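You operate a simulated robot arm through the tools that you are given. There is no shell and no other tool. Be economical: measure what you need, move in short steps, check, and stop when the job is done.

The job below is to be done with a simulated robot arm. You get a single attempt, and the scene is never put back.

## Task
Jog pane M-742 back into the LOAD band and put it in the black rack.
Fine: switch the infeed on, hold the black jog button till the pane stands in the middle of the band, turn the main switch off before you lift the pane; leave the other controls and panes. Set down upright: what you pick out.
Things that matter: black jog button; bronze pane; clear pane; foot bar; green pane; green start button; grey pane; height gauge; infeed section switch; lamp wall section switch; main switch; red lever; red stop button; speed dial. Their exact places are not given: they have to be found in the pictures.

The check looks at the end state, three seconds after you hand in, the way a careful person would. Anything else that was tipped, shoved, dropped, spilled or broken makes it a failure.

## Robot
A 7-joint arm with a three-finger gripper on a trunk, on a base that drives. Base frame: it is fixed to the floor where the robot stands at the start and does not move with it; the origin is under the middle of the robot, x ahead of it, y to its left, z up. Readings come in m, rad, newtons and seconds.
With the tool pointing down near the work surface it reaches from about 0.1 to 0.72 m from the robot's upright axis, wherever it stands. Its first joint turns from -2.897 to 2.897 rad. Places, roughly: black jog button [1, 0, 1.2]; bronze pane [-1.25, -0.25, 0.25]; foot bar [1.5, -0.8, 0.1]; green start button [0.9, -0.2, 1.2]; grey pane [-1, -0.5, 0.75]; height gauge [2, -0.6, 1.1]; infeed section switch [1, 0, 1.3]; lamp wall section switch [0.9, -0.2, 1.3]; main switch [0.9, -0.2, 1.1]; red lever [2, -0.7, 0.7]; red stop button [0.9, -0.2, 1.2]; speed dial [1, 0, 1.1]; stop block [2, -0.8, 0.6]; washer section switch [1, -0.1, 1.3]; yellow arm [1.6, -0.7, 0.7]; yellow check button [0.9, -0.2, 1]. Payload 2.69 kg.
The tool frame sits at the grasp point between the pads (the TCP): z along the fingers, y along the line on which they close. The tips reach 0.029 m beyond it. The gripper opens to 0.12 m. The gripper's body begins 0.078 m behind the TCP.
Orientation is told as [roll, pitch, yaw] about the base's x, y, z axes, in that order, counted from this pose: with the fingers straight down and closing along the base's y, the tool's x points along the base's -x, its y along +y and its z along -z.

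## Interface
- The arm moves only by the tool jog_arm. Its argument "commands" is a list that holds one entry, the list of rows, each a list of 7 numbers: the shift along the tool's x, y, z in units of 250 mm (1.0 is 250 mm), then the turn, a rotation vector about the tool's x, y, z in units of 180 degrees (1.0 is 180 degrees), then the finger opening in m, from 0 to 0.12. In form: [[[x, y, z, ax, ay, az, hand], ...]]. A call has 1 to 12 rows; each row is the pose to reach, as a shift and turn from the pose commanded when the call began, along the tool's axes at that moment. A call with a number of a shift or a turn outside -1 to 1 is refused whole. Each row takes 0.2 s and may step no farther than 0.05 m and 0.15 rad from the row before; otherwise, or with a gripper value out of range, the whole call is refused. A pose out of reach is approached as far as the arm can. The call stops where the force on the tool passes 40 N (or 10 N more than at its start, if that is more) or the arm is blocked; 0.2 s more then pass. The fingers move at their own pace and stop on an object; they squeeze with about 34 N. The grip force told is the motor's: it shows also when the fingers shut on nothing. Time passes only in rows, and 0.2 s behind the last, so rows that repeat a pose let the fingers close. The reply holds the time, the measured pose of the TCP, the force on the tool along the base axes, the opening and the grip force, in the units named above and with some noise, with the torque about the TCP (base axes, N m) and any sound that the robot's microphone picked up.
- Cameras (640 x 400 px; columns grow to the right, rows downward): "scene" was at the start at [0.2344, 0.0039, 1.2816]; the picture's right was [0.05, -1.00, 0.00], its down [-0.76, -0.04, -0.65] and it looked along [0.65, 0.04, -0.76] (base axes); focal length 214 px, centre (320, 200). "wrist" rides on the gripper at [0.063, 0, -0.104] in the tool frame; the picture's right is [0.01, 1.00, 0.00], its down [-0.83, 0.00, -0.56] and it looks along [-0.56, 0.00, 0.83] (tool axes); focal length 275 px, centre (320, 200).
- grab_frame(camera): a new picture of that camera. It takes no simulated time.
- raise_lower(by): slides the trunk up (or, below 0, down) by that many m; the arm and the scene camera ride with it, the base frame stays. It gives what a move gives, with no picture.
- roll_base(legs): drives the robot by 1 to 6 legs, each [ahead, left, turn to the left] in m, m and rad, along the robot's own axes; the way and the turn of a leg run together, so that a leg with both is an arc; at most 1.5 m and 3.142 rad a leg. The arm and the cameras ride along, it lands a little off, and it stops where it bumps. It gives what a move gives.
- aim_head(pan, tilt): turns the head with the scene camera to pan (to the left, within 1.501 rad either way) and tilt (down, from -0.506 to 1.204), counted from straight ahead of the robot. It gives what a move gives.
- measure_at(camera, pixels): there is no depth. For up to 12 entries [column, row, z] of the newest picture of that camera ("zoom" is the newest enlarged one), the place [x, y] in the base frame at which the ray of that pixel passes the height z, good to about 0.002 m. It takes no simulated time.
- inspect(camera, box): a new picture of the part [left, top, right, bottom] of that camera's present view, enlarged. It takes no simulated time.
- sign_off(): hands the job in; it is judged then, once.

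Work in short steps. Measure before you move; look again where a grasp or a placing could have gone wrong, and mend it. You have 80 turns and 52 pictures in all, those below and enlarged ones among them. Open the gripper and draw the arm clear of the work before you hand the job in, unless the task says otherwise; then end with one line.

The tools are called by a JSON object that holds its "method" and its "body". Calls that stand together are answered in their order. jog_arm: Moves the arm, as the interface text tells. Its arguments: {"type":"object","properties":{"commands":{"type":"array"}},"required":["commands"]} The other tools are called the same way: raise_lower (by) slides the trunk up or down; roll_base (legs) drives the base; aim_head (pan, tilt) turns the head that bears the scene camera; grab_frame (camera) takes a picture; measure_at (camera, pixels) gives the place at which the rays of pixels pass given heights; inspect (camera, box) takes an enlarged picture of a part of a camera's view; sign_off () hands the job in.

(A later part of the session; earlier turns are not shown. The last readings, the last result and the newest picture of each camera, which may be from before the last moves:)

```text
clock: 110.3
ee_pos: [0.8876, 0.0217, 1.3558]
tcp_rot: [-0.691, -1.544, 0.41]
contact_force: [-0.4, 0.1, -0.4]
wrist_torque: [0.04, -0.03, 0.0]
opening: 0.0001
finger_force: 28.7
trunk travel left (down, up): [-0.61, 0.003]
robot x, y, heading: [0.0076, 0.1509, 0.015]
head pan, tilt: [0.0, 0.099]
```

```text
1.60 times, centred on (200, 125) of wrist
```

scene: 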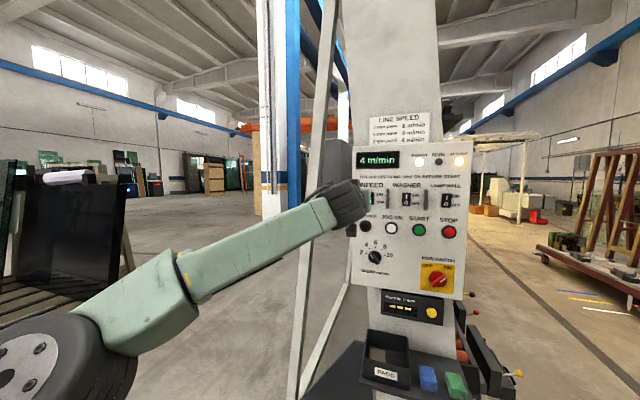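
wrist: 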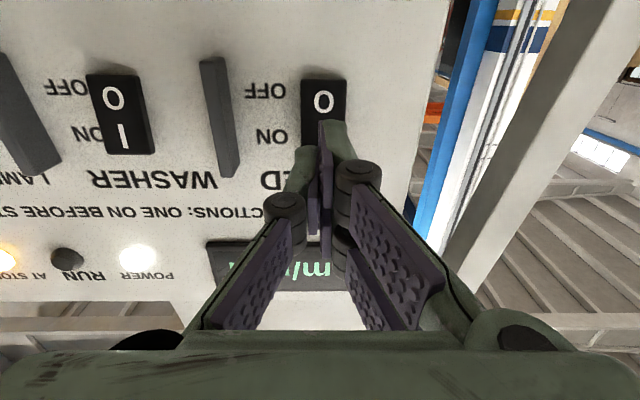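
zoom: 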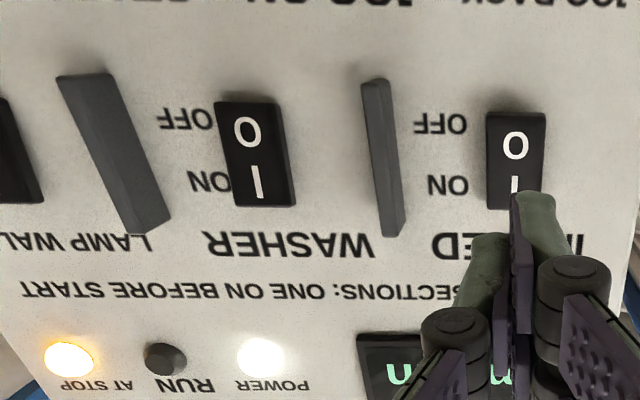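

Infeed rocker's "I" end looks pressed. Move down 0.112 to the jog button and look.

{"method": "jog_arm", "body": {"commands": [[[0.1, 0, -0.04, 0, 0, 0, 0], [0.2, 0, -0.06, 0, 0, 0, 0], [0.3, 0, -0.06, 0, 0, 0, 0], [0.4, 0, -0.06, 0, 0, 0, 0], [0.448, 0, -0.06, 0, 0, 0, 0]]]}}

{"method": "grab_frame", "body": {"camera": "wrist"}}

```text
clock: 111.5
ee_pos: [0.8705, 0.0245, 1.2408]
tcp_rot: [-0.69, -1.544, 0.412]
contact_force: [-0.7, 0.4, 0.4]
wrist_torque: [-0.05, 0.06, 0.01]
opening: 0.0
finger_force: 29.0
trunk travel left (down, up): [-0.61, 0.003]
robot x, y, heading: [0.0039, 0.1456, 0.021]
head pan, tilt: [0.0, 0.099]
```

```text
20 pictures are left
```

wrist: 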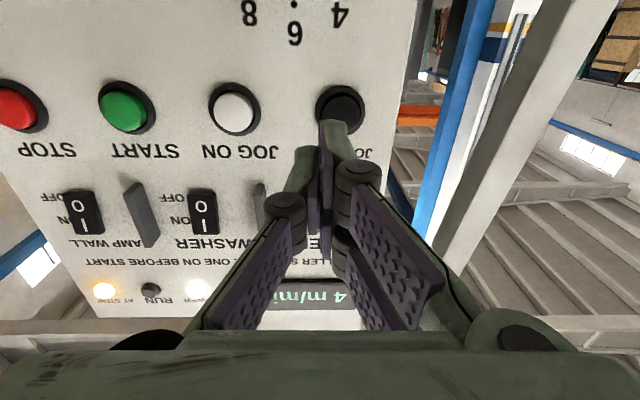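

Jog button at (341,107): 0.017 left of my axis, height right. Align and approach, then push gently.

{"method": "jog_arm", "body": {"commands": [[[0, 0.068, 0.0, 0, 0, 0, 0], [0, 0.068, 0.1, 0, 0, 0, 0], [0, 0.068, 0.2, 0, 0, 0, 0], [0, 0.068, 0.28, 0, 0, 0, 0], [0, 0.068, 0.32, 0, 0, 0, 0], [0, 0.068, 0.34, 0, 0, 0, 0]]]}}

```text
clock: 112.9
ee_pos: [0.9585, 0.016, 1.2407]
tcp_rot: [-0.658, -1.543, 0.379]
contact_force: [0.2, 0.7, -0.1]
wrist_torque: [-0.01, 0.0, -0.01]
opening: 0.0002
finger_force: 28.6
trunk travel left (down, up): [-0.61, 0.003]
robot x, y, heading: [0.0042, 0.1508, 0.013]
head pan, tilt: [0.0, 0.099]
```

No contact yet; continue in 4 mm steps.

{"method": "jog_arm", "body": {"commands": [[[0, 0, 0.016, 0, 0, 0, 0], [0, 0, 0.032, 0, 0, 0, 0], [0, 0, 0.044, 0, 0, 0, 0]]]}}

```text
clock: 113.7
ee_pos: [0.9679, 0.015, 1.2393]
tcp_rot: [-0.682, -1.543, 0.401]
contact_force: [-9.0, 3.2, -1.7]
wrist_torque: [-0.03, -0.03, 0.02]
opening: 0.0059
finger_force: 28.7
trunk travel left (down, up): [-0.61, 0.003]
robot x, y, heading: [0.004, 0.1486, 0.019]
head pan, tilt: [0.0, 0.099]
heard: click
```

Click heard with 9 N: the jog is on. I hold 0.8 s more, then release and look at the line.

{"method": "jog_arm", "body": {"commands": [[[0, 0, 0.004, 0, 0, 0, 0], [0, 0, 0.004, 0, 0, 0, 0], [0, 0, 0.004, 0, 0, 0, 0], [0, 0, 0.004, 0, 0, 0, 0]]]}}

{"method": "aim_head", "body": {"pan": -0.5, "tilt": 0.35}}

{"method": "grab_frame", "body": {"camera": "scene"}}

```text
clock: 114.7
ee_pos: [0.9691, 0.0137, 1.2393]
tcp_rot: [-0.689, -1.542, 0.412]
contact_force: [-17.6, 5.4, -6.9]
wrist_torque: [0.01, 0.03, 0.01]
opening: 0.0058
finger_force: 27.9
trunk travel left (down, up): [-0.61, 0.003]
robot x, y, heading: [0.0042, 0.1471, 0.018]
head pan, tilt: [0.0, 0.099]
```

```text
clock: 115.6
ee_pos: [0.9697, 0.0143, 1.2405]
tcp_rot: [-0.699, -1.546, 0.418]
contact_force: [-16.8, 5.1, -5.5]
wrist_torque: [0.03, 0.04, 0.0]
opening: 0.0059
finger_force: 28.7
trunk travel left (down, up): [-0.61, 0.003]
robot x, y, heading: [0.0085, 0.1518, 0.017]
head pan, tilt: [-0.499, 0.351]
```

```text
19 pictures are left
```

scene: 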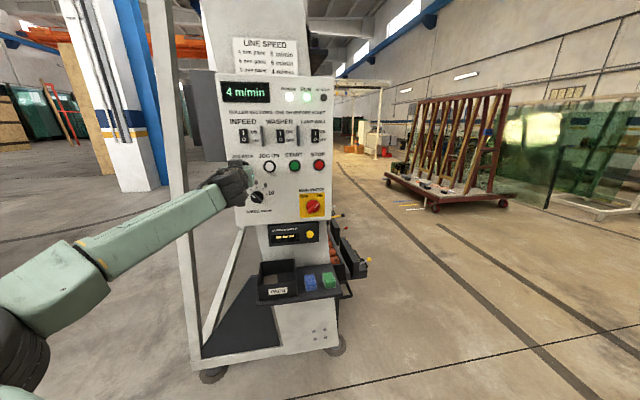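

RUN lamp is lit and AT STOP is off, so the pane is moving back. About 0.7 m is needed; I hold 2.4 s more, then release and draw back.

{"method": "jog_arm", "body": {"commands": [[[0, 0, 0, 0, 0, 0, 0], [0, 0, 0, 0, 0, 0, 0], [0, 0, 0, 0, 0, 0, 0], [0, 0, 0, 0, 0, 0, 0], [0, 0, 0, 0, 0, 0, 0], [0, 0, 0, 0, 0, 0, 0], [0, 0, 0, 0, 0, 0, 0], [0, 0, 0, 0, 0, 0, 0], [0, 0, 0, 0, 0, 0, 0], [0, 0, 0, 0, 0, 0, 0]]]}}

{"method": "jog_arm", "body": {"commands": [[[0, 0, -0.12, 0, 0, 0, 0], [0, 0, -0.24, 0, 0, 0, 0], [0, 0, -0.36, 0, 0, 0, 0]]]}}

{"method": "roll_base", "body": {"legs": [[-0.15, -0.6, 0]]}}

{"method": "aim_head", "body": {"pan": -0.1, "tilt": 0.3}}

{"method": "grab_frame", "body": {"camera": "scene"}}

```text
clock: 117.8
ee_pos: [0.9689, 0.0129, 1.2412]
tcp_rot: [-0.705, -1.545, 0.425]
contact_force: [-14.4, 5.3, -2.1]
wrist_torque: [-0.04, -0.08, 0.0]
opening: 0.0062
finger_force: 28.9
trunk travel left (down, up): [-0.61, 0.003]
robot x, y, heading: [0.004, 0.1458, 0.017]
head pan, tilt: [-0.499, 0.351]
```

```text
clock: 118.6
ee_pos: [0.8817, 0.0382, 1.2422]
tcp_rot: [-0.683, -1.544, 0.404]
contact_force: [-0.3, 0.3, -0.4]
wrist_torque: [0.01, -0.02, 0.04]
opening: 0.0
finger_force: 28.2
trunk travel left (down, up): [-0.61, 0.003]
robot x, y, heading: [0.0001, 0.1496, 0.015]
head pan, tilt: [-0.499, 0.351]
```

```text
clock: 123.7
ee_pos: [0.7455, -0.5538, 1.2416]
tcp_rot: [-0.666, -1.543, 0.394]
contact_force: [0.3, -0.1, 0.1]
wrist_torque: [0.02, 0.0, 0.01]
opening: 0.0002
finger_force: 28.8
trunk travel left (down, up): [-0.61, 0.003]
robot x, y, heading: [-0.1313, -0.453, 0.024]
head pan, tilt: [-0.499, 0.351]
```

```text
clock: 124.6
ee_pos: [0.7467, -0.5558, 1.2422]
tcp_rot: [-0.669, -1.542, 0.399]
contact_force: [0.0, 0.0, -0.3]
wrist_torque: [0.0, -0.01, 0.01]
opening: 0.0
finger_force: 28.8
trunk travel left (down, up): [-0.61, 0.003]
robot x, y, heading: [-0.1326, -0.4507, 0.023]
head pan, tilt: [-0.099, 0.3]
```

```text
18 pictures are left
```

scene: 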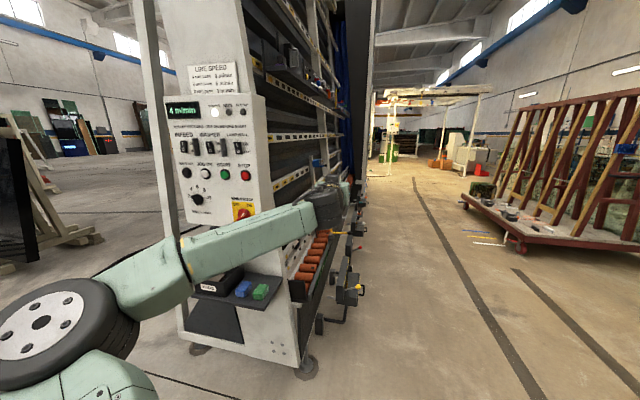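

Hand hides part of the line; enlarge around (325,215).

{"method": "inspect", "body": {"camera": "scene", "box": [280, 140, 376, 300]}}

```text
2.50 times, centred on (328, 220) of scene
```

zoom: 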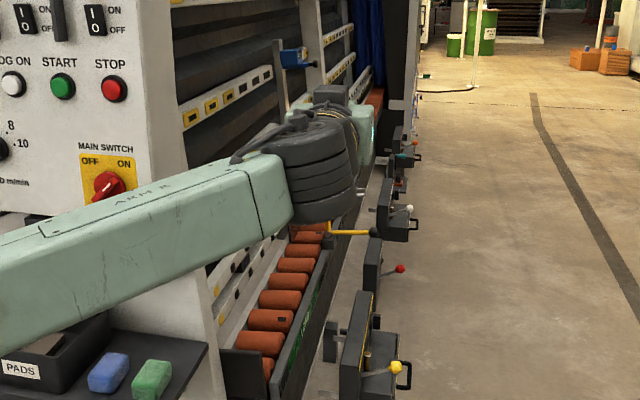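

The pane is hidden behind the hand. I move right so the line appears left of the hand.

{"method": "roll_base", "body": {"legs": [[0.2, -0.6, 0]]}}

{"method": "aim_head", "body": {"pan": 0.3, "tilt": 0.35}}

{"method": "inspect", "body": {"camera": "scene", "box": [200, 100, 440, 250]}}

```text
clock: 129.8
ee_pos: [0.9603, -1.1611, 1.2427]
tcp_rot: [-0.667, -1.542, 0.392]
contact_force: [0.3, 0.0, 0.3]
wrist_torque: [0.01, 0.02, 0.0]
opening: 0.0
finger_force: 29.2
trunk travel left (down, up): [-0.61, 0.003]
robot x, y, heading: [0.0821, -1.0516, 0.023]
head pan, tilt: [-0.099, 0.3]
```

```text
clock: 130.6
ee_pos: [0.96, -1.1612, 1.244]
tcp_rot: [-0.669, -1.542, 0.397]
contact_force: [0.3, -0.1, 0.6]
wrist_torque: [0.01, -0.03, 0.0]
opening: 0.0
finger_force: 28.8
trunk travel left (down, up): [-0.61, 0.003]
robot x, y, heading: [0.0848, -1.0522, 0.019]
head pan, tilt: [0.3, 0.351]
```

```text
2.67 times, centred on (320, 175) of scene
```

zoom: 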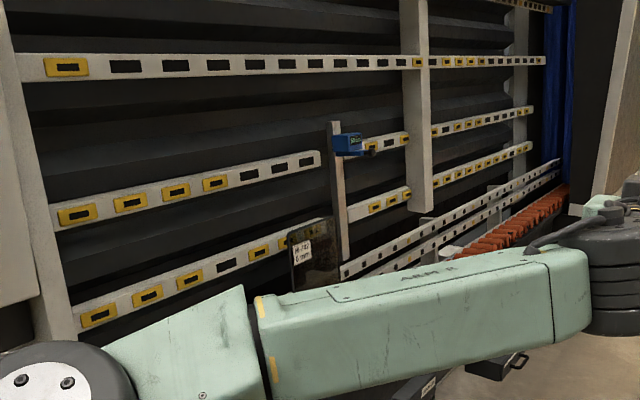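

The pane now stands left of the gauge post; top corners at (288,234) and (335,217). Measure them at z≈0.94 and the post and band.

{"method": "measure_at", "body": {"camera": "zoom", "pixels": [[288, 234, 0.92], [288, 234, 0.97], [335, 217, 0.92], [335, 217, 0.97], [302, 250, 0.9], [290, 292, 0.7], [290, 292, 0.8]]}}

```text
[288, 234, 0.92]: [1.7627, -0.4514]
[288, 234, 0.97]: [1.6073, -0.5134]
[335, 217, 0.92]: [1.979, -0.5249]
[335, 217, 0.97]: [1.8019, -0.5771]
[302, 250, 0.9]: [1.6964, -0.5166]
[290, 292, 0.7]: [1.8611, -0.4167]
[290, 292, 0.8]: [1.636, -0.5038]
```

Working along the line: pane centre at s≈1.85, band middle at s≈1.31, speed ≈0.035 m/s, so about 0.54 m (≈15 s) remain. I return to the jog button.

{"method": "roll_base", "body": {"legs": [[-0.13, 0.6, 0], [0.04, 0.6, 0]]}}

```text
clock: 140.5
ee_pos: [0.844, 0.0445, 1.2433]
tcp_rot: [-0.672, -1.544, 0.4]
contact_force: [0.7, -0.2, -0.2]
wrist_torque: [0.01, -0.01, -0.01]
opening: 0.0
finger_force: 28.9
trunk travel left (down, up): [-0.61, 0.003]
robot x, y, heading: [-0.035, 0.1499, 0.024]
head pan, tilt: [0.3, 0.351]
```

Approach and press again in one go (0.129 m forward), starting to hold.

{"method": "jog_arm", "body": {"commands": [[[0.01, 0.015, 0.15, 0, 0, 0, 0], [0.01, 0.015, 0.3, 0, 0, 0, 0], [0.01, 0.015, 0.42, 0, 0, 0, 0], [0.01, 0.015, 0.46, 0, 0, 0, 0], [0.01, 0.015, 0.485, 0, 0, 0, 0], [0.01, 0.015, 0.5, 0, 0, 0, 0], [0.01, 0.015, 0.515, 0, 0, 0, 0]]]}}

```text
clock: 142.1
ee_pos: [0.9668, 0.0123, 1.237]
tcp_rot: [-0.673, -1.543, 0.402]
contact_force: [-9.7, 2.2, -3.0]
wrist_torque: [0.0, -0.03, -0.01]
opening: 0.0061
finger_force: 28.6
trunk travel left (down, up): [-0.61, 0.003]
robot x, y, heading: [-0.0349, 0.1495, 0.025]
head pan, tilt: [0.3, 0.351]
heard: click
```

Click heard again. Hold about 9.5 s more, pressing 1 mm deeper.

{"method": "jog_arm", "body": {"commands": [[[0, 0, 0.004, 0, 0, 0, 0], [0, 0, 0.004, 0, 0, 0, 0], [0, 0, 0.004, 0, 0, 0, 0], [0, 0, 0.004, 0, 0, 0, 0], [0, 0, 0.004, 0, 0, 0, 0], [0, 0, 0.004, 0, 0, 0, 0], [0, 0, 0.004, 0, 0, 0, 0], [0, 0, 0.004, 0, 0, 0, 0], [0, 0, 0.004, 0, 0, 0, 0], [0, 0, 0.004, 0, 0, 0, 0], [0, 0, 0.004, 0, 0, 0, 0], [0, 0, 0.004, 0, 0, 0, 0]]]}}

{"method": "aim_head", "body": {"pan": -0.5, "tilt": 0.35}}

{"method": "grab_frame", "body": {"camera": "scene"}}

```text
clock: 144.7
ee_pos: [0.968, 0.0133, 1.2376]
tcp_rot: [-0.696, -1.544, 0.425]
contact_force: [-14.3, 2.6, -3.3]
wrist_torque: [0.0, -0.07, -0.05]
opening: 0.006
finger_force: 28.4
trunk travel left (down, up): [-0.61, 0.003]
robot x, y, heading: [-0.0381, 0.1494, 0.022]
head pan, tilt: [0.3, 0.351]
```

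```text
clock: 145.9
ee_pos: [0.9678, 0.013, 1.2386]
tcp_rot: [-0.699, -1.544, 0.426]
contact_force: [-14.3, 3.0, -1.4]
wrist_torque: [-0.01, -0.1, -0.02]
opening: 0.0062
finger_force: 28.1
trunk travel left (down, up): [-0.61, 0.003]
robot x, y, heading: [-0.0348, 0.1475, 0.026]
head pan, tilt: [-0.499, 0.351]
```

```text
15 pictures are left
```

scene: 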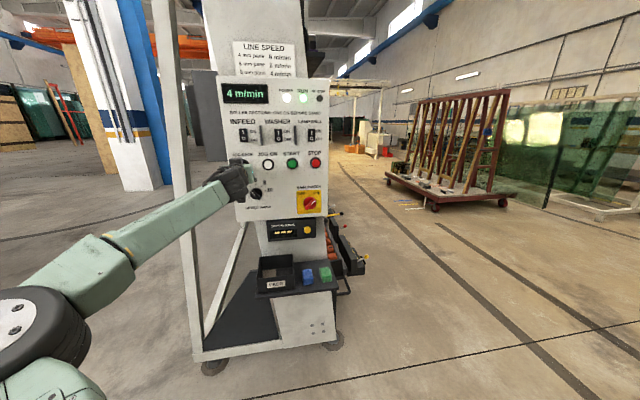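

RUN still lit after 4 s. Hold 5.2 s more, then release and go look.

{"method": "jog_arm", "body": {"commands": [[[0, 0, 0, 0, 0, 0, 0], [0, 0, 0, 0, 0, 0, 0], [0, 0, 0, 0, 0, 0, 0], [0, 0, 0, 0, 0, 0, 0], [0, 0, 0, 0, 0, 0, 0], [0, 0, 0, 0, 0, 0, 0], [0, 0, 0, 0, 0, 0, 0], [0, 0, 0, 0, 0, 0, 0], [0, 0, 0, 0, 0, 0, 0], [0, 0, 0, 0, 0, 0, 0], [0, 0, 0, 0, 0, 0, 0], [0, 0, 0, 0, 0, 0, 0]]]}}

{"method": "jog_arm", "body": {"commands": [[[0, 0, 0, 0, 0, 0, 0], [0, 0, 0, 0, 0, 0, 0], [0, 0, 0, 0, 0, 0, 0], [0, 0, 0, 0, 0, 0, 0], [0, 0, 0, 0, 0, 0, 0], [0, 0, 0, 0, 0, 0, 0], [0, 0, 0, 0, 0, 0, 0], [0, 0, 0, 0, 0, 0, 0], [0, 0, 0, 0, 0, 0, 0], [0, 0, 0, 0, 0, 0, 0], [0, 0, 0, 0, 0, 0, 0]]]}}

{"method": "jog_arm", "body": {"commands": [[[0, 0, -0.14, 0, 0, 0, 0], [0, 0, -0.28, 0, 0, 0, 0], [0, 0, -0.42, 0, 0, 0, 0]]]}}

{"method": "roll_base", "body": {"legs": [[-0.1, -0.6, 0], [0.1, -0.6, 0]]}}

{"method": "aim_head", "body": {"pan": 0.4, "tilt": 0.35}}

{"method": "grab_frame", "body": {"camera": "scene"}}

```text
clock: 148.5
ee_pos: [0.9679, 0.012, 1.2388]
tcp_rot: [-0.703, -1.544, 0.431]
contact_force: [-12.8, 2.1, -0.4]
wrist_torque: [-0.05, -0.12, -0.03]
opening: 0.0058
finger_force: 28.6
trunk travel left (down, up): [-0.61, 0.003]
robot x, y, heading: [-0.0364, 0.1457, 0.023]
head pan, tilt: [-0.499, 0.351]
```

```text
clock: 150.9
ee_pos: [0.9675, 0.0124, 1.239]
tcp_rot: [-0.702, -1.544, 0.431]
contact_force: [-12.5, 4.3, -1.1]
wrist_torque: [-0.04, -0.14, -0.02]
opening: 0.006
finger_force: 28.9
trunk travel left (down, up): [-0.61, 0.003]
robot x, y, heading: [-0.0379, 0.1465, 0.021]
head pan, tilt: [-0.499, 0.351]
```

```text
clock: 151.7
ee_pos: [0.8684, 0.0395, 1.2386]
tcp_rot: [-0.677, -1.543, 0.407]
contact_force: [0.3, 0.5, 0.5]
wrist_torque: [0.02, -0.01, -0.01]
opening: 0.0
finger_force: 28.2
trunk travel left (down, up): [-0.61, 0.003]
robot x, y, heading: [-0.0405, 0.1446, 0.026]
head pan, tilt: [-0.499, 0.351]
```

```text
clock: 161.5
ee_pos: [0.8805, -1.179, 1.2398]
tcp_rot: [-0.667, -1.542, 0.372]
contact_force: [-1.1, 0.8, -0.4]
wrist_torque: [0.01, -0.02, 0.03]
opening: 0.0
finger_force: 28.3
trunk travel left (down, up): [-0.61, 0.003]
robot x, y, heading: [-0.0169, -1.0504, 0.001]
head pan, tilt: [-0.499, 0.351]
```

```text
clock: 162.7
ee_pos: [0.8812, -1.1792, 1.2392]
tcp_rot: [-0.671, -1.543, 0.375]
contact_force: [-0.3, 0.6, 0.5]
wrist_torque: [0.03, 0.02, 0.0]
opening: 0.0001
finger_force: 29.0
trunk travel left (down, up): [-0.61, 0.003]
robot x, y, heading: [-0.018, -1.0504, -0.002]
head pan, tilt: [0.4, 0.351]
```

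```text
14 pictures are left
```

scene: 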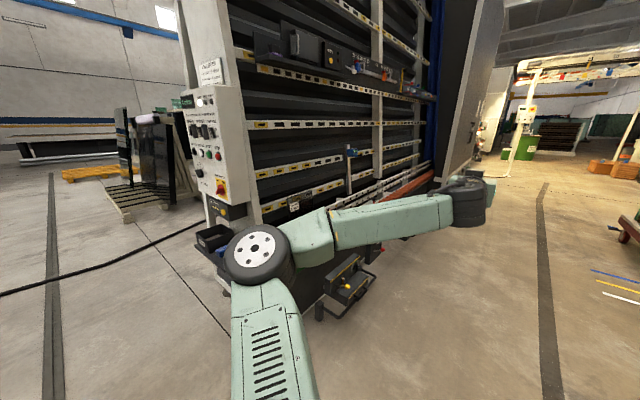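

The pane's label is near (294,203). Enlarge.

{"method": "inspect", "body": {"camera": "scene", "box": [250, 165, 346, 225]}}

```text
6.67 times, centred on (298, 195) of scene
```

zoom: 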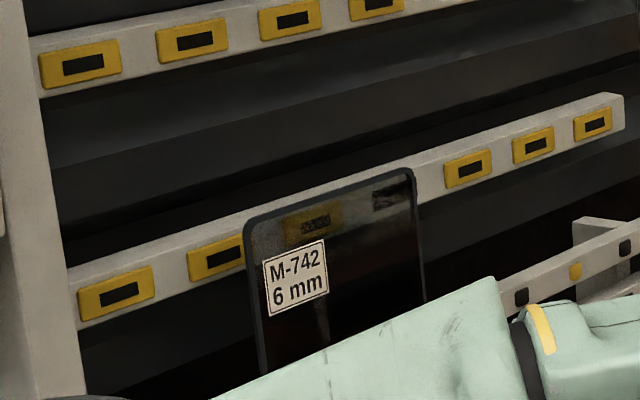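

Top corners: left (246,222), right (412,172). Measure at z 0.95 and neighbours.

{"method": "measure_at", "body": {"camera": "zoom", "pixels": [[246, 222, 0.92], [246, 222, 0.95], [246, 222, 0.98], [412, 172, 0.92], [412, 172, 0.95], [412, 172, 0.98], [262, 372, 0.7], [262, 372, 0.8]]}}

```text
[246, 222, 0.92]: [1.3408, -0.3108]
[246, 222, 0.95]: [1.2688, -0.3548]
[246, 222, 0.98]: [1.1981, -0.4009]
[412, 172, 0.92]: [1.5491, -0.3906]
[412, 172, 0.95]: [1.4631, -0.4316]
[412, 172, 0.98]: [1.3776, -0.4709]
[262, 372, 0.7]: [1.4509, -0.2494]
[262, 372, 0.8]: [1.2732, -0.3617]
```

Motion direction gives line yaw -0.322. Pane centre s≈1.42, band middle 1.31–1.36, so a bit remains. I go view it squarely for an accurate offset.

{"method": "roll_base", "body": {"legs": [[0, -0.65, 0], [0.85, 0, 0], [0, 0, 1.25]]}}

{"method": "aim_head", "body": {"pan": 0.0, "tilt": 0.6}}

{"method": "grab_frame", "body": {"camera": "scene"}}

```text
clock: 175.4
ee_pos: [1.247, -0.8815, 1.2387]
tcp_rot: [-0.672, -1.544, 1.614]
contact_force: [0.4, -0.2, -0.1]
wrist_torque: [0.0, -0.03, 0.01]
opening: 0.0
finger_force: 28.8
trunk travel left (down, up): [-0.61, 0.003]
robot x, y, heading: [0.8294, -1.6927, 1.235]
head pan, tilt: [0.4, 0.351]
```

```text
clock: 176.3
ee_pos: [1.2467, -0.8824, 1.2393]
tcp_rot: [-0.666, -1.541, 1.606]
contact_force: [0.6, -0.5, -0.3]
wrist_torque: [0.0, 0.02, 0.03]
opening: 0.0
finger_force: 28.6
trunk travel left (down, up): [-0.61, 0.003]
robot x, y, heading: [0.8321, -1.6862, 1.236]
head pan, tilt: [0.0, 0.6]
```

```text
12 pictures are left
```

scene: 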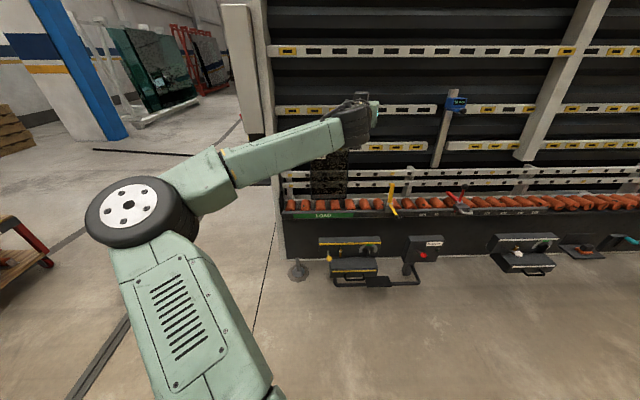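

A square view: LOAD band about columns 293–354, pane 311–348. Enlarge to measure.

{"method": "inspect", "body": {"camera": "scene", "box": [272, 145, 384, 225]}}

```text
5.00 times, centred on (328, 185) of scene
```

zoom: 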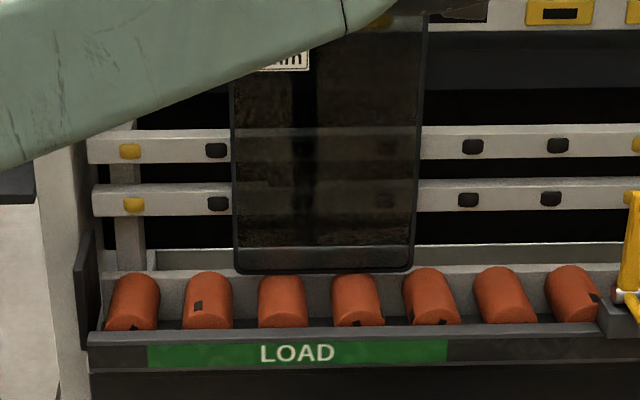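

Pane bottom corners (236,268),(411,268); band ends (148,345),(447,341). Measure.

{"method": "measure_at", "body": {"camera": "zoom", "pixels": [[236, 268, 0.6], [411, 268, 0.6], [236, 268, 0.65], [411, 268, 0.65], [148, 345, 0.55], [447, 341, 0.55], [148, 345, 0.6], [447, 341, 0.6], [424, 30, 0.95], [634, 200, 0.75]]}}

```text
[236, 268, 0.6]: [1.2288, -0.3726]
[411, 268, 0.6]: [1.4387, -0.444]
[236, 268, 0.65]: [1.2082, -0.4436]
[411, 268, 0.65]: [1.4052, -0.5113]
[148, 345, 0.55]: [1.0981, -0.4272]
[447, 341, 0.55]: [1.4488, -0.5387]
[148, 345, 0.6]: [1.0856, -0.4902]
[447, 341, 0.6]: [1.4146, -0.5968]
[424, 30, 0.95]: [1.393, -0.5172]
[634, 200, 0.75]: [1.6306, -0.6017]
```

Pane centre is 0.033 m short of the band middle (s 1.392 vs 1.359), so about 0.7 s more jog at 0.046 m/s. Return to the panel.

{"method": "roll_base", "body": {"legs": [[0, 0, -1.213], [-0.88, 0, 0], [0, 1.2, 0], [0, 0.62, 0]]}}

```text
clock: 198.0
ee_pos: [0.7804, -0.0074, 1.2379]
tcp_rot: [-0.671, -1.543, 0.415]
contact_force: [0.2, -1.0, 0.0]
wrist_torque: [-0.02, -0.02, 0.02]
opening: 0.0001
finger_force: 28.7
trunk travel left (down, up): [-0.61, 0.003]
robot x, y, heading: [-0.1285, 0.0861, 0.042]
head pan, tilt: [0.0, 0.6]
```

Landed 6 cm off; correct the base.

{"method": "roll_base", "body": {"legs": [[0.085, 0.06, 0]]}}

```text
clock: 199.1
ee_pos: [0.8602, 0.0552, 1.2382]
tcp_rot: [-0.667, -1.544, 0.409]
contact_force: [0.5, 0.2, -0.4]
wrist_torque: [0.0, -0.04, -0.04]
opening: 0.0
finger_force: 29.2
trunk travel left (down, up): [-0.61, 0.003]
robot x, y, heading: [-0.0417, 0.1494, 0.035]
head pan, tilt: [0.0, 0.6]
```

One combined press: touch, hold ~0.75 s, retreat.

{"method": "jog_arm", "body": {"commands": [[[0.0, -0.056, 0.12, 0, 0, 0, 0], [0.0, -0.056, 0.26, 0, 0, 0, 0], [0.0, -0.056, 0.36, 0, 0, 0, 0], [0.0, -0.056, 0.41, 0, 0, 0, 0], [0.0, -0.056, 0.43, 0, 0, 0, 0], [0.0, -0.056, 0.466, 0, 0, 0, 0], [0.0, -0.056, 0.466, 0, 0, 0, 0], [0.0, -0.056, 0.466, 0, 0, 0, 0], [0.0, -0.056, 0.466, 0, 0, 0, 0], [0.0, -0.056, 0.32, 0, 0, 0, 0], [0.0, -0.056, 0.17, 0, 0, 0, 0], [0, -0.056, 0.0, 0, 0, 0, 0]]]}}

```text
clock: 201.7
ee_pos: [0.8569, 0.0428, 1.2386]
tcp_rot: [-0.672, -1.543, 0.414]
contact_force: [0.0, -0.2, -0.4]
wrist_torque: [-0.01, -0.03, 0.05]
opening: 0.0
finger_force: 29.1
trunk travel left (down, up): [-0.61, 0.003]
robot x, y, heading: [-0.0441, 0.1507, 0.036]
head pan, tilt: [0.0, 0.6]
heard: click
```

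Click heard. Now for the main switch: shift base right/back, lower the hand 0.148, roll +45° and open to 0.07.

{"method": "roll_base", "body": {"legs": [[-0.07, -0.215, 0]]}}

{"method": "jog_arm", "body": {"commands": [[[0.1, 0, 0, 0.003, 0, 0.042, 0.03], [0.2, 0, 0, 0.007, 0, 0.084, 0.06], [0.3, 0, 0, 0.01, 0, 0.126, 0.07], [0.4, 0, 0, 0.013, 0, 0.168, 0.07], [0.5, 0, 0, 0.016, 0, 0.21, 0.07], [0.59, 0, 0, 0.019, 0, 0.25, 0.07], [0.59, 0, 0, 0.019, 0, 0.25, 0.07]]]}}

{"method": "grab_frame", "body": {"camera": "wrist"}}

```text
clock: 204.0
ee_pos: [0.7955, -0.1715, 1.2384]
tcp_rot: [-0.654, -1.542, 0.395]
contact_force: [0.2, -0.2, 0.9]
wrist_torque: [-0.03, 0.0, 0.04]
opening: 0.0002
finger_force: 28.7
trunk travel left (down, up): [-0.61, 0.003]
robot x, y, heading: [-0.1089, -0.064, 0.045]
head pan, tilt: [0.0, 0.6]
```

```text
clock: 205.6
ee_pos: [0.7912, -0.1731, 1.0928]
tcp_rot: [1.509, -0.803, -1.838]
contact_force: [-0.2, -0.1, -0.1]
wrist_torque: [-0.01, -0.02, -0.02]
opening: 0.0698
finger_force: 0.1
trunk travel left (down, up): [-0.61, 0.003]
robot x, y, heading: [-0.1068, -0.0651, 0.036]
head pan, tilt: [0.0, 0.6]
```

```text
10 pictures are left
```

wrist: 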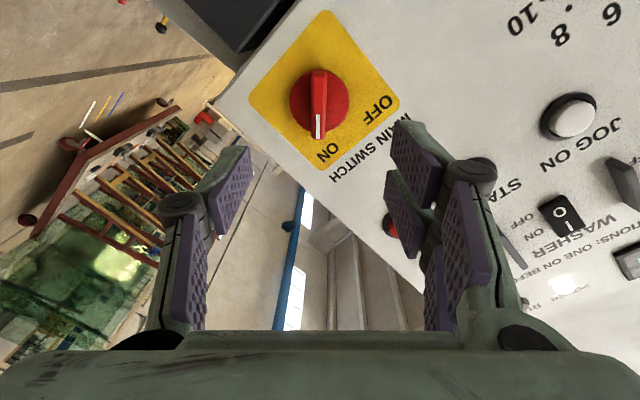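

The bar points to ON and lies between the fingers (319,70–138). Shift 5 mm along tool x, narrow to 0.045, advance 0.085.

{"method": "jog_arm", "body": {"commands": [[[0.02, 0, 0, 0, 0, 0, 0.045], [0.02, 0, 0.08, 0, 0, 0, 0.045], [0.02, 0, 0.16, 0, 0, 0, 0.045], [0.02, 0, 0.24, 0, 0, 0, 0.045], [0.02, 0, 0.3, 0, 0, 0, 0.045], [0.02, 0, 0.34, 0, 0, 0, 0.045]]]}}

{"method": "grab_frame", "body": {"camera": "wrist"}}

```text
clock: 207.0
ee_pos: [0.8744, -0.1972, 1.0841]
tcp_rot: [1.509, -0.803, -1.839]
contact_force: [0.3, -0.4, -0.7]
wrist_torque: [0.02, -0.01, -0.01]
opening: 0.0451
finger_force: 0.1
trunk travel left (down, up): [-0.61, 0.003]
robot x, y, heading: [-0.1103, -0.0626, 0.04]
head pan, tilt: [0.0, 0.6]
```

```text
9 pictures are left
```

wrist: 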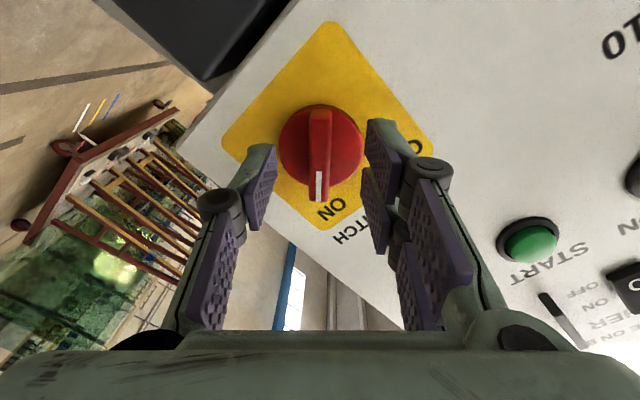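

Tips are about level with the bar front. Advance 15 mm and close.

{"method": "jog_arm", "body": {"commands": [[[0.005, 0, 0.03, 0, 0, 0, 0.045], [0.005, 0, 0.06, 0, 0, 0, 0.045], [0.005, 0, 0.06, 0, 0, 0, 0.0], [0.005, 0, 0.06, 0, 0, 0, 0.0], [0.005, 0, 0.06, 0, 0, 0, 0.0], [0.005, 0, 0.06, 0, 0, 0, 0.0]]]}}

```text
clock: 208.4
ee_pos: [0.8879, -0.201, 1.0813]
tcp_rot: [1.508, -0.803, -1.838]
contact_force: [0.5, -1.1, -1.6]
wrist_torque: [-0.03, -0.17, 0.06]
opening: 0.0121
finger_force: 34.1
trunk travel left (down, up): [-0.61, 0.003]
robot x, y, heading: [-0.1069, -0.0629, 0.042]
head pan, tilt: [0.0, 0.6]
```

Bar gripped (12 mm). Turn 90° counter-clockwise to OFF.

{"method": "jog_arm", "body": {"commands": [[[0, 0, 0, 0, 0, -0.045, 0], [0, 0, 0, 0, 0, -0.09, 0], [0, 0, 0, 0, 0, -0.135, 0], [0, 0, 0, 0, 0, -0.18, 0], [0, 0, 0, 0, 0, -0.225, 0], [0, 0, 0, 0, 0, -0.27, 0], [0, 0, 0, 0, 0, -0.315, 0], [0, 0, 0, 0, 0, -0.36, 0], [0, 0, 0, 0, 0, -0.405, 0], [0, 0, 0, 0, 0, -0.45, 0], [0, 0, 0, 0, 0, -0.49, 0], [0, 0, 0, 0, 0, -0.51, 0]]]}}

```text
clock: 211.0
ee_pos: [0.8866, -0.2074, 1.0814]
tcp_rot: [-1.511, -0.74, 1.211]
contact_force: [-15.9, -26.1, -6.1]
wrist_torque: [1.28, 0.1, -1.08]
opening: 0.0124
finger_force: 40.0
trunk travel left (down, up): [-0.61, 0.003]
robot x, y, heading: [-0.1075, -0.0619, 0.039]
head pan, tilt: [0.0, 0.6]
```

Turned with some load. Open, retreat and look.

{"method": "jog_arm", "body": {"commands": [[[0, 0, 0, 0, 0, 0, 0.045], [0, 0, 0, 0, 0, 0, 0.045], [0, 0, 0, 0, 0, 0, 0.045], [0, 0, -0.12, 0, 0, 0, 0.045], [0, 0, -0.28, 0, 0, 0, 0.045], [0, 0, -0.44, 0, 0, 0, 0.045]]]}}

{"method": "grab_frame", "body": {"camera": "wrist"}}

```text
clock: 212.4
ee_pos: [0.7838, -0.1664, 1.0857]
tcp_rot: [-1.512, -0.735, 1.219]
contact_force: [0.5, 1.3, 0.3]
wrist_torque: [0.01, -0.02, -0.02]
opening: 0.0451
finger_force: 0.0
trunk travel left (down, up): [-0.61, 0.003]
robot x, y, heading: [-0.1044, -0.0692, 0.035]
head pan, tilt: [0.0, 0.6]
```

```text
8 pictures are left
```

wrist: 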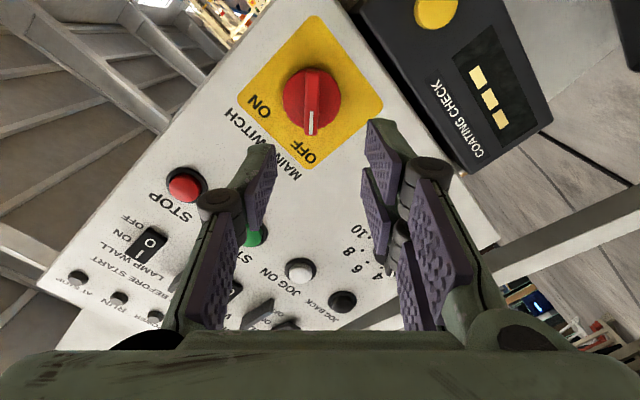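

Main switch is OFF and the lamps are dark. Now I drive round to face the line squarely for the pane.

{"method": "roll_base", "body": {"legs": [[-0.1, -0.9, 0], [0, -0.75, 0], [1.1, 0, 0], [0, 0, 1.213]]}}

```text
clock: 234.0
ee_pos: [1.3626, -0.867, 1.0861]
tcp_rot: [-1.512, -0.734, 2.446]
contact_force: [0.0, 0.1, -0.6]
wrist_torque: [-0.03, 0.02, 0.01]
opening: 0.0449
finger_force: 0.1
trunk travel left (down, up): [-0.61, 0.003]
robot x, y, heading: [0.9652, -1.6706, 1.264]
head pan, tilt: [0.0, 0.6]
```

I turn the hand to point down with fingers closing along the pane normal (camera on the right side), retreating 0.17.

{"method": "jog_arm", "body": {"commands": [[[0.014, 0.016, -0.056, -0.0411, 0.0083, -0.0223, 0.05], [0.028, 0.031, -0.112, -0.0822, 0.0167, -0.0447, 0.05], [0.042, 0.047, -0.168, -0.1232, 0.025, -0.067, 0.05], [0.057, 0.063, -0.224, -0.1643, 0.0333, -0.0894, 0.05], [0.071, 0.079, -0.28, -0.2054, 0.0417, -0.1117, 0.05], [0.085, 0.094, -0.335, -0.2465, 0.05, -0.1341, 0.05], [0.099, 0.11, -0.391, -0.2876, 0.0583, -0.1564, 0.05], [0.113, 0.126, -0.447, -0.3287, 0.0667, -0.1788, 0.05], [0.127, 0.142, -0.503, -0.3697, 0.075, -0.2011, 0.05], [0.142, 0.157, -0.559, -0.4108, 0.0833, -0.2234, 0.05], [0.156, 0.173, -0.615, -0.4519, 0.0917, -0.2458, 0.05], [0.17, 0.189, -0.671, -0.493, 0.1, -0.2681, 0.05]]]}}

```text
clock: 236.6
ee_pos: [1.2581, -1.0013, 1.0291]
tcp_rot: [-0.006, -0.002, 2.816]
contact_force: [1.3, -0.4, -0.6]
wrist_torque: [0.02, 0.02, 0.02]
opening: 0.0501
finger_force: 0.1
trunk travel left (down, up): [-0.61, 0.003]
robot x, y, heading: [0.9677, -1.6702, 1.27]
head pan, tilt: [0.0, 0.6]
```

Hand down and aligned with the line. I drive so the hand stops ~0.14 m in front of the pane top, and look at the gap to the rail.

{"method": "roll_base", "body": {"legs": [[0.45, 0.14, 0]]}}

{"method": "grab_frame", "body": {"camera": "wrist"}}

```text
clock: 239.4
ee_pos: [1.26, -0.5264, 1.0295]
tcp_rot: [-0.01, -0.002, 2.816]
contact_force: [0.3, 0.2, -0.2]
wrist_torque: [-0.01, -0.05, -0.04]
opening: 0.05
finger_force: 0.1
trunk travel left (down, up): [-0.61, 0.003]
robot x, y, heading: [0.9662, -1.198, 1.267]
head pan, tilt: [0.0, 0.6]
```

```text
7 pictures are left
```

wrist: 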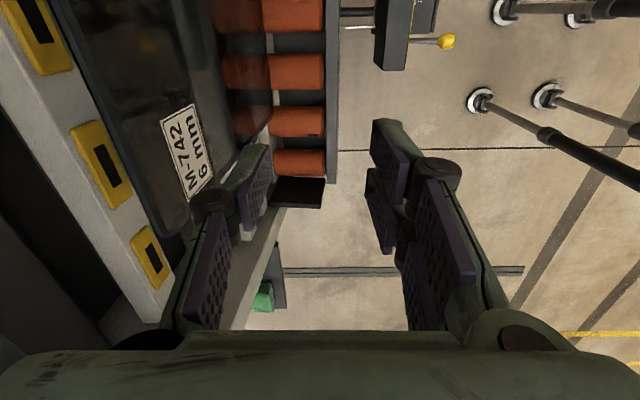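

The pane top edge runs from (60,0) to (190,235) beside the rail pads. Enlarge that part.

{"method": "inspect", "body": {"camera": "wrist", "box": [0, 0, 340, 330]}}

```text
1.21 times, centred on (170, 165) of wrist
```

zoom: 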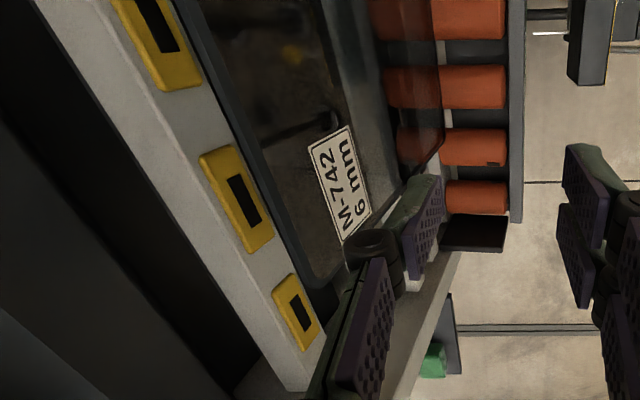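

There is a gap between pane and rail. I measure the pane's near corner top (305,280) and bottom (440,140) and rail pad faces in this enlargement.

{"method": "measure_at", "body": {"camera": "zoom", "pixels": [[303, 282, 0.965], [303, 282, 0.95], [440, 138, 0.63], [440, 138, 0.61], [178, 5, 0.965], [262, 250, 0.93], [262, 250, 0.95], [320, 345, 0.93], [203, 155, 0.97], [320, 345, 0.9], [440, 138, 0.65], [303, 282, 0.98]]}}

```text
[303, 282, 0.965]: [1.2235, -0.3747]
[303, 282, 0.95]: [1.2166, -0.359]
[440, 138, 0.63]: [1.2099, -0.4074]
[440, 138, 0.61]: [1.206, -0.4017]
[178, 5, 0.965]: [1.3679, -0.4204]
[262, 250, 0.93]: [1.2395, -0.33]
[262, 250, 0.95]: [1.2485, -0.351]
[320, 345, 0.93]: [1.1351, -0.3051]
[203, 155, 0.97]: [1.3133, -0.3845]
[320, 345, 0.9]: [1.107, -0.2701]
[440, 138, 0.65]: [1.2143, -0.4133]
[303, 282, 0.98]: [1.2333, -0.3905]
```

Consistent: pane top at m≈0.029, leaning ~0.1 rad, left edge s≈1.278; roller positions show it moved to within ~1 cm of mid-band. I move the base 0.08 ahead.

{"method": "roll_base", "body": {"legs": [[0.08, 0, 0]]}}

```text
clock: 240.5
ee_pos: [1.2841, -0.4487, 1.0288]
tcp_rot: [-0.009, -0.002, 2.816]
contact_force: [-0.8, -0.3, -0.4]
wrist_torque: [-0.01, 0.02, -0.05]
opening: 0.0501
finger_force: 0.0
trunk travel left (down, up): [-0.61, 0.003]
robot x, y, heading: [0.997, -1.1207, 1.266]
head pan, tilt: [0.0, 0.6]
```

Now position above the top edge (x +0.025, toward wall 0.058), tilt 0.1 rad, opening 0.036, and look.

{"method": "jog_arm", "body": {"commands": [[[0.05, -0.06, 0, -0.011, 0, 0, 0.036], [0.1, -0.12, 0, -0.022, 0, 0, 0.036], [0.1, -0.18, 0, -0.033, 0, 0, 0.036], [0.1, -0.232, 0, -0.033, 0, 0, 0.036]]]}}

{"method": "grab_frame", "body": {"camera": "wrist"}}

```text
clock: 241.5
ee_pos: [1.3259, -0.4034, 1.0294]
tcp_rot: [0.095, -0.002, 2.816]
contact_force: [0.7, 0.5, 0.1]
wrist_torque: [-0.01, 0.02, 0.0]
opening: 0.0362
finger_force: 0.1
trunk travel left (down, up): [-0.61, 0.003]
robot x, y, heading: [0.9866, -1.1219, 1.266]
head pan, tilt: [0.0, 0.6]
```

```text
5 pictures are left
```

wrist: 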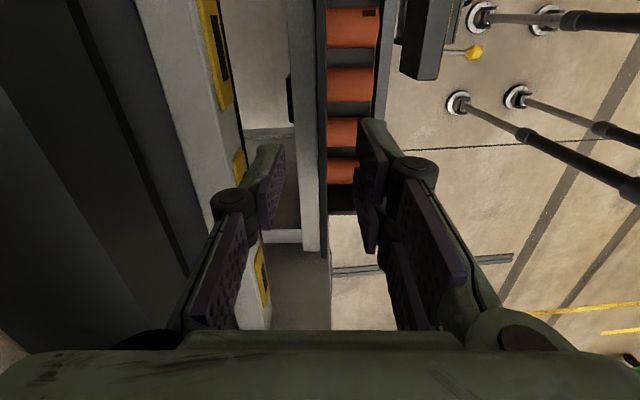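

The pane should be edge-on near x≈322 between tips (275,150) and (372,140). Enlarge to confirm.

{"method": "inspect", "body": {"camera": "wrist", "box": [230, 0, 420, 260]}}

```text
1.54 times, centred on (325, 130) of wrist
```

zoom: 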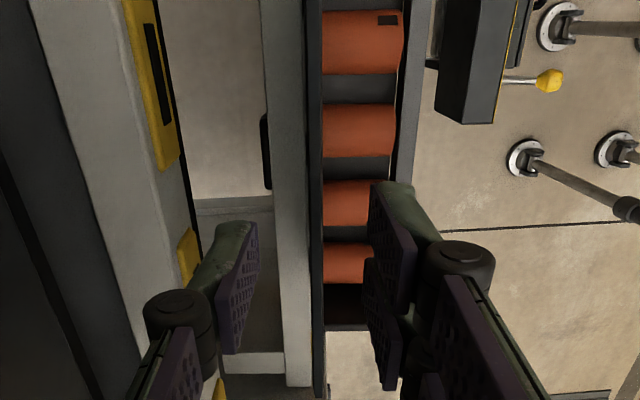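

The pane is the thin dark strip at (318,300), centred between the fingers, rail clear behind. Descend 0.08 along the tool and close.

{"method": "jog_arm", "body": {"commands": [[[0, 0, 0.08, 0, 0, 0, 0.036], [0, 0, 0.16, 0, 0, 0, 0.036], [0, 0, 0.24, 0, 0, 0, 0.036], [0, 0, 0.3, 0, 0, 0, 0.036], [0, 0, 0.34, 0, 0, 0, 0.036], [0, 0, 0.34, 0, 0, 0, 0.0], [0, 0, 0.34, 0, 0, 0, 0.0], [0, 0, 0.34, 0, 0, 0, 0.0], [0, 0, 0.34, 0, 0, 0, 0.0]]]}}

```text
clock: 243.5
ee_pos: [1.3238, -0.4118, 0.9455]
tcp_rot: [0.095, -0.002, 2.819]
contact_force: [-2.4, -7.3, -0.2]
wrist_torque: [-0.47, 0.39, 1.02]
opening: 0.0064
finger_force: 33.9
trunk travel left (down, up): [-0.61, 0.003]
robot x, y, heading: [0.993, -1.1166, 1.266]
head pan, tilt: [0.0, 0.6]
```

Gripped at 6.4 mm. Lift 0.07 while easing 0.02 away from the wall.

{"method": "jog_arm", "body": {"commands": [[[0, 0, -0.05, 0, 0, 0, 0.0], [0, 0.01, -0.1, 0, 0, 0, 0.0], [0, 0.03, -0.15, 0, 0, 0, 0.0], [0, 0.05, -0.2, 0, 0, 0, 0.0], [0, 0.08, -0.25, 0, 0, 0, 0.0], [0, 0.12, -0.28, 0, 0, 0, 0.0]]]}}

```text
clock: 244.9
ee_pos: [1.3162, -0.4335, 1.0171]
tcp_rot: [0.094, -0.002, 2.819]
contact_force: [0.1, -0.3, -11.3]
wrist_torque: [0.09, -0.11, 0.0]
opening: 0.0058
finger_force: 33.7
trunk travel left (down, up): [-0.61, 0.003]
robot x, y, heading: [0.9893, -1.1241, 1.268]
head pan, tilt: [0.0, 0.6]
```

Holding 11 N with no torque. Back away from the line, turn toward the shelf so that it appears to the right of the arm, and look.

{"method": "roll_base", "body": {"legs": [[-0.65, 0, 0], [0, 0, 1.7], [0.9, 0, 0]]}}

{"method": "aim_head", "body": {"pan": -0.65, "tilt": 0.4}}

{"method": "grab_frame", "body": {"camera": "scene"}}

```text
clock: 257.1
ee_pos: [-0.8171, -1.3736, 1.0168]
tcp_rot: [0.096, -0.001, -1.752]
contact_force: [-0.4, -0.8, -11.6]
wrist_torque: [0.09, 0.14, 0.0]
opening: 0.0062
finger_force: 34.0
trunk travel left (down, up): [-0.61, 0.003]
robot x, y, heading: [-0.088, -1.5963, 2.976]
head pan, tilt: [0.0, 0.6]
```

```text
clock: 258.1
ee_pos: [-0.8174, -1.3727, 1.0179]
tcp_rot: [0.097, -0.004, -1.753]
contact_force: [0.0, 0.1, -11.0]
wrist_torque: [0.13, 0.13, -0.01]
opening: 0.0059
finger_force: 34.6
trunk travel left (down, up): [-0.61, 0.003]
robot x, y, heading: [-0.0878, -1.6007, 2.977]
head pan, tilt: [-0.649, 0.4]
```

```text
3 pictures are left
```

scene: 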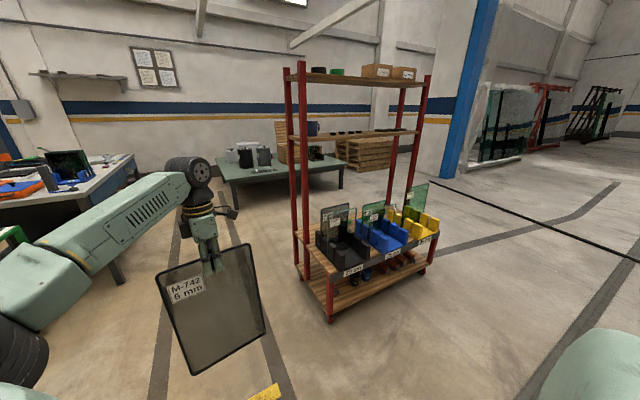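

The black rack is at (342,248), with label. I enlarge the racks.

{"method": "inspect", "body": {"camera": "scene", "box": [295, 190, 415, 290]}}

```text
4.00 times, centred on (355, 240) of scene
```

zoom: 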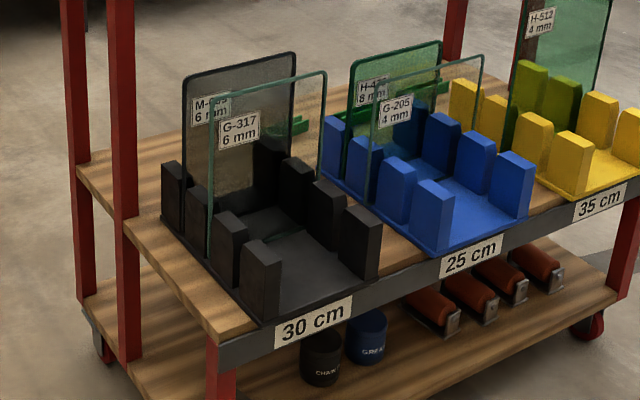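

Front slot of the black rack (between 3rd and 4th posts) is empty. I measure casters on the floor and post tops for geometry.

{"method": "measure_at", "body": {"camera": "scene", "pixels": [[329, 321, 0.0], [422.5, 274, 0.0], [329, 285, 0.4], [329, 285, 0.5], [329, 285, 0.3]]}}

{"method": "measure_at", "body": {"camera": "zoom", "pixels": [[230, 214, 0.6], [230, 214, 0.7], [260, 244, 0.6], [260, 244, 0.7], [330, 185, 0.6], [330, 185, 0.7], [361, 210, 0.6], [361, 210, 0.7], [258, 318, 0.5], [258, 318, 0.6], [382, 277, 0.5], [382, 277, 0.6]]}}

```text
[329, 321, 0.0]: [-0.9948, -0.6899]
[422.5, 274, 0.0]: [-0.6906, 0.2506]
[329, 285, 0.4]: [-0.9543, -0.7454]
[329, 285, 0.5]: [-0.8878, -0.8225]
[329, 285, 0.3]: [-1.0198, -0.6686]
```

```text
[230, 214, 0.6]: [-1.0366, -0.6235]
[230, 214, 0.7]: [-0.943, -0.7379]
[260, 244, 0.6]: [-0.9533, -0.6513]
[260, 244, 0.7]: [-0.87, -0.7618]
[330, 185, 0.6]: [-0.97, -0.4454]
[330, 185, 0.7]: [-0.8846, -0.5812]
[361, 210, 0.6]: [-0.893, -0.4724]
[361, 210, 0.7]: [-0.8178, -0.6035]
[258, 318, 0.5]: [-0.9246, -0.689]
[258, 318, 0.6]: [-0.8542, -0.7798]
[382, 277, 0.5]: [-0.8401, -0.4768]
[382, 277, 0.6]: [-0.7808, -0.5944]
```

Shelf is aligned with the line; empty front slot centre ≈ s -0.79, m -0.79, i.e. (-0.998,-0.501), post tops z≈0.56. I turn to square up and drive to a 0.19 m standoff, and make the pane vertical.

{"method": "roll_base", "body": {"legs": [[0, 0, -0.138], [0.23, -0.669, 0]]}}

{"method": "jog_arm", "body": {"commands": [[[0, 0, 0, 0.01, 0, 0, 0], [0, 0, 0, 0.02, 0, 0, 0], [0, 0, 0, 0.031, 0, 0, 0], [0, 0, 0, 0.031, 0, 0, 0]]]}}

```text
clock: 264.4
ee_pos: [-0.7879, -0.5529, 1.0171]
tcp_rot: [0.098, -0.001, -1.901]
contact_force: [0.4, 0.3, -10.1]
wrist_torque: [0.1, 0.08, -0.01]
opening: 0.0058
finger_force: 33.7
trunk travel left (down, up): [-0.61, 0.003]
robot x, y, heading: [-0.0997, -0.8807, 2.832]
head pan, tilt: [-0.649, 0.4]
```

```text
clock: 265.4
ee_pos: [-0.7868, -0.5532, 1.0164]
tcp_rot: [0.0, -0.001, -1.902]
contact_force: [-0.1, -0.2, -11.6]
wrist_torque: [0.08, -0.03, -0.01]
opening: 0.0057
finger_force: 34.3
trunk travel left (down, up): [-0.61, 0.003]
robot x, y, heading: [-0.1004, -0.8767, 2.827]
head pan, tilt: [-0.649, 0.4]
```

Standing off 0.2 m from the slot. I take a wrist picture to locate the left posts relative to the pane.

{"method": "grab_frame", "body": {"camera": "wrist"}}

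```text
1 pictures are left
```

wrist: 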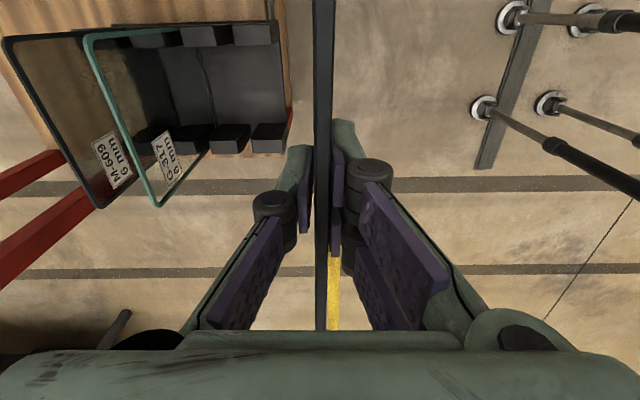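

Rack seen clearly from above: left posts 3 and 4 at (230,140),(270,140), right posts at (205,35),(255,33). Measure them.

{"method": "measure_at", "body": {"camera": "wrist", "pixels": [[270, 140, 0.56], [230, 140, 0.56], [255, 35, 0.56], [205, 35, 0.56], [250, 140, 0.6], [250, 140, 0.5], [230, 35, 0.6], [230, 35, 0.5], [322, 3, 0.69], [253, 140, 0.56], [287, 140, 0.56], [246, 140, 0.56]]}}

```text
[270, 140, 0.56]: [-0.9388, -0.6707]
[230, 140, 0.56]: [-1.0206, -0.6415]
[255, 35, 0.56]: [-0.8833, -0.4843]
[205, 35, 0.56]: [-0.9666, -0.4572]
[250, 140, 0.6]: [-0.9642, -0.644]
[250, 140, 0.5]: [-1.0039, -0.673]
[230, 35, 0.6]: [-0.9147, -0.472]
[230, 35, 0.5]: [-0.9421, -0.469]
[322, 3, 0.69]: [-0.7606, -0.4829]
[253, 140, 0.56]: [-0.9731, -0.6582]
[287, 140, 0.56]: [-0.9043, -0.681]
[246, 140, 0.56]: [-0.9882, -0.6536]
```

From the wrist view the free slot lies 0.14 m further in, rack centre about 0.057 m to the left (-m). I move over it and lower until the pane bottom is just above the posts.

{"method": "jog_arm", "body": {"commands": [[[-0.076, -0.1, 0, 0, 0, -0.003, 0], [-0.152, -0.2, 0, 0, 0, -0.006, 0], [-0.228, -0.3, 0, 0, 0, -0.006, 0], [-0.228, -0.4, 0, 0, 0, -0.006, 0], [-0.228, -0.5, 0, 0, 0, -0.006, 0], [-0.228, -0.56, 0, 0, 0, -0.006, 0], [-0.228, -0.56, 0.08, 0, 0, -0.006, 0], [-0.228, -0.56, 0.16, 0, 0, -0.006, 0], [-0.228, -0.56, 0.22, 0, 0, -0.006, 0]]]}}

```text
clock: 267.4
ee_pos: [-0.9391, -0.5623, 0.9606]
tcp_rot: [-0.001, -0.001, -1.882]
contact_force: [0.1, 0.1, -11.7]
wrist_torque: [0.06, 0.01, 0.01]
opening: 0.0059
finger_force: 33.7
trunk travel left (down, up): [-0.61, 0.003]
robot x, y, heading: [-0.1033, -0.8797, 2.831]
head pan, tilt: [-0.649, 0.4]
```

Pane hangs at s -0.7145, m -0.829, just above the posts. I spend the last picture on an enlarged wrist view of the posts beside the pane.

{"method": "inspect", "body": {"camera": "wrist", "box": [200, 0, 440, 150]}}

```text
2.67 times, centred on (320, 75) of wrist
```

zoom: 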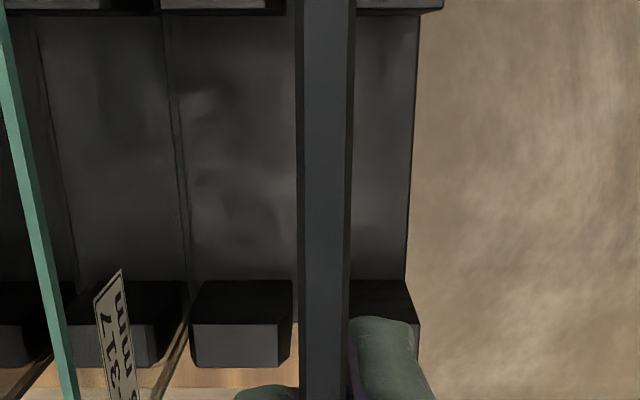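

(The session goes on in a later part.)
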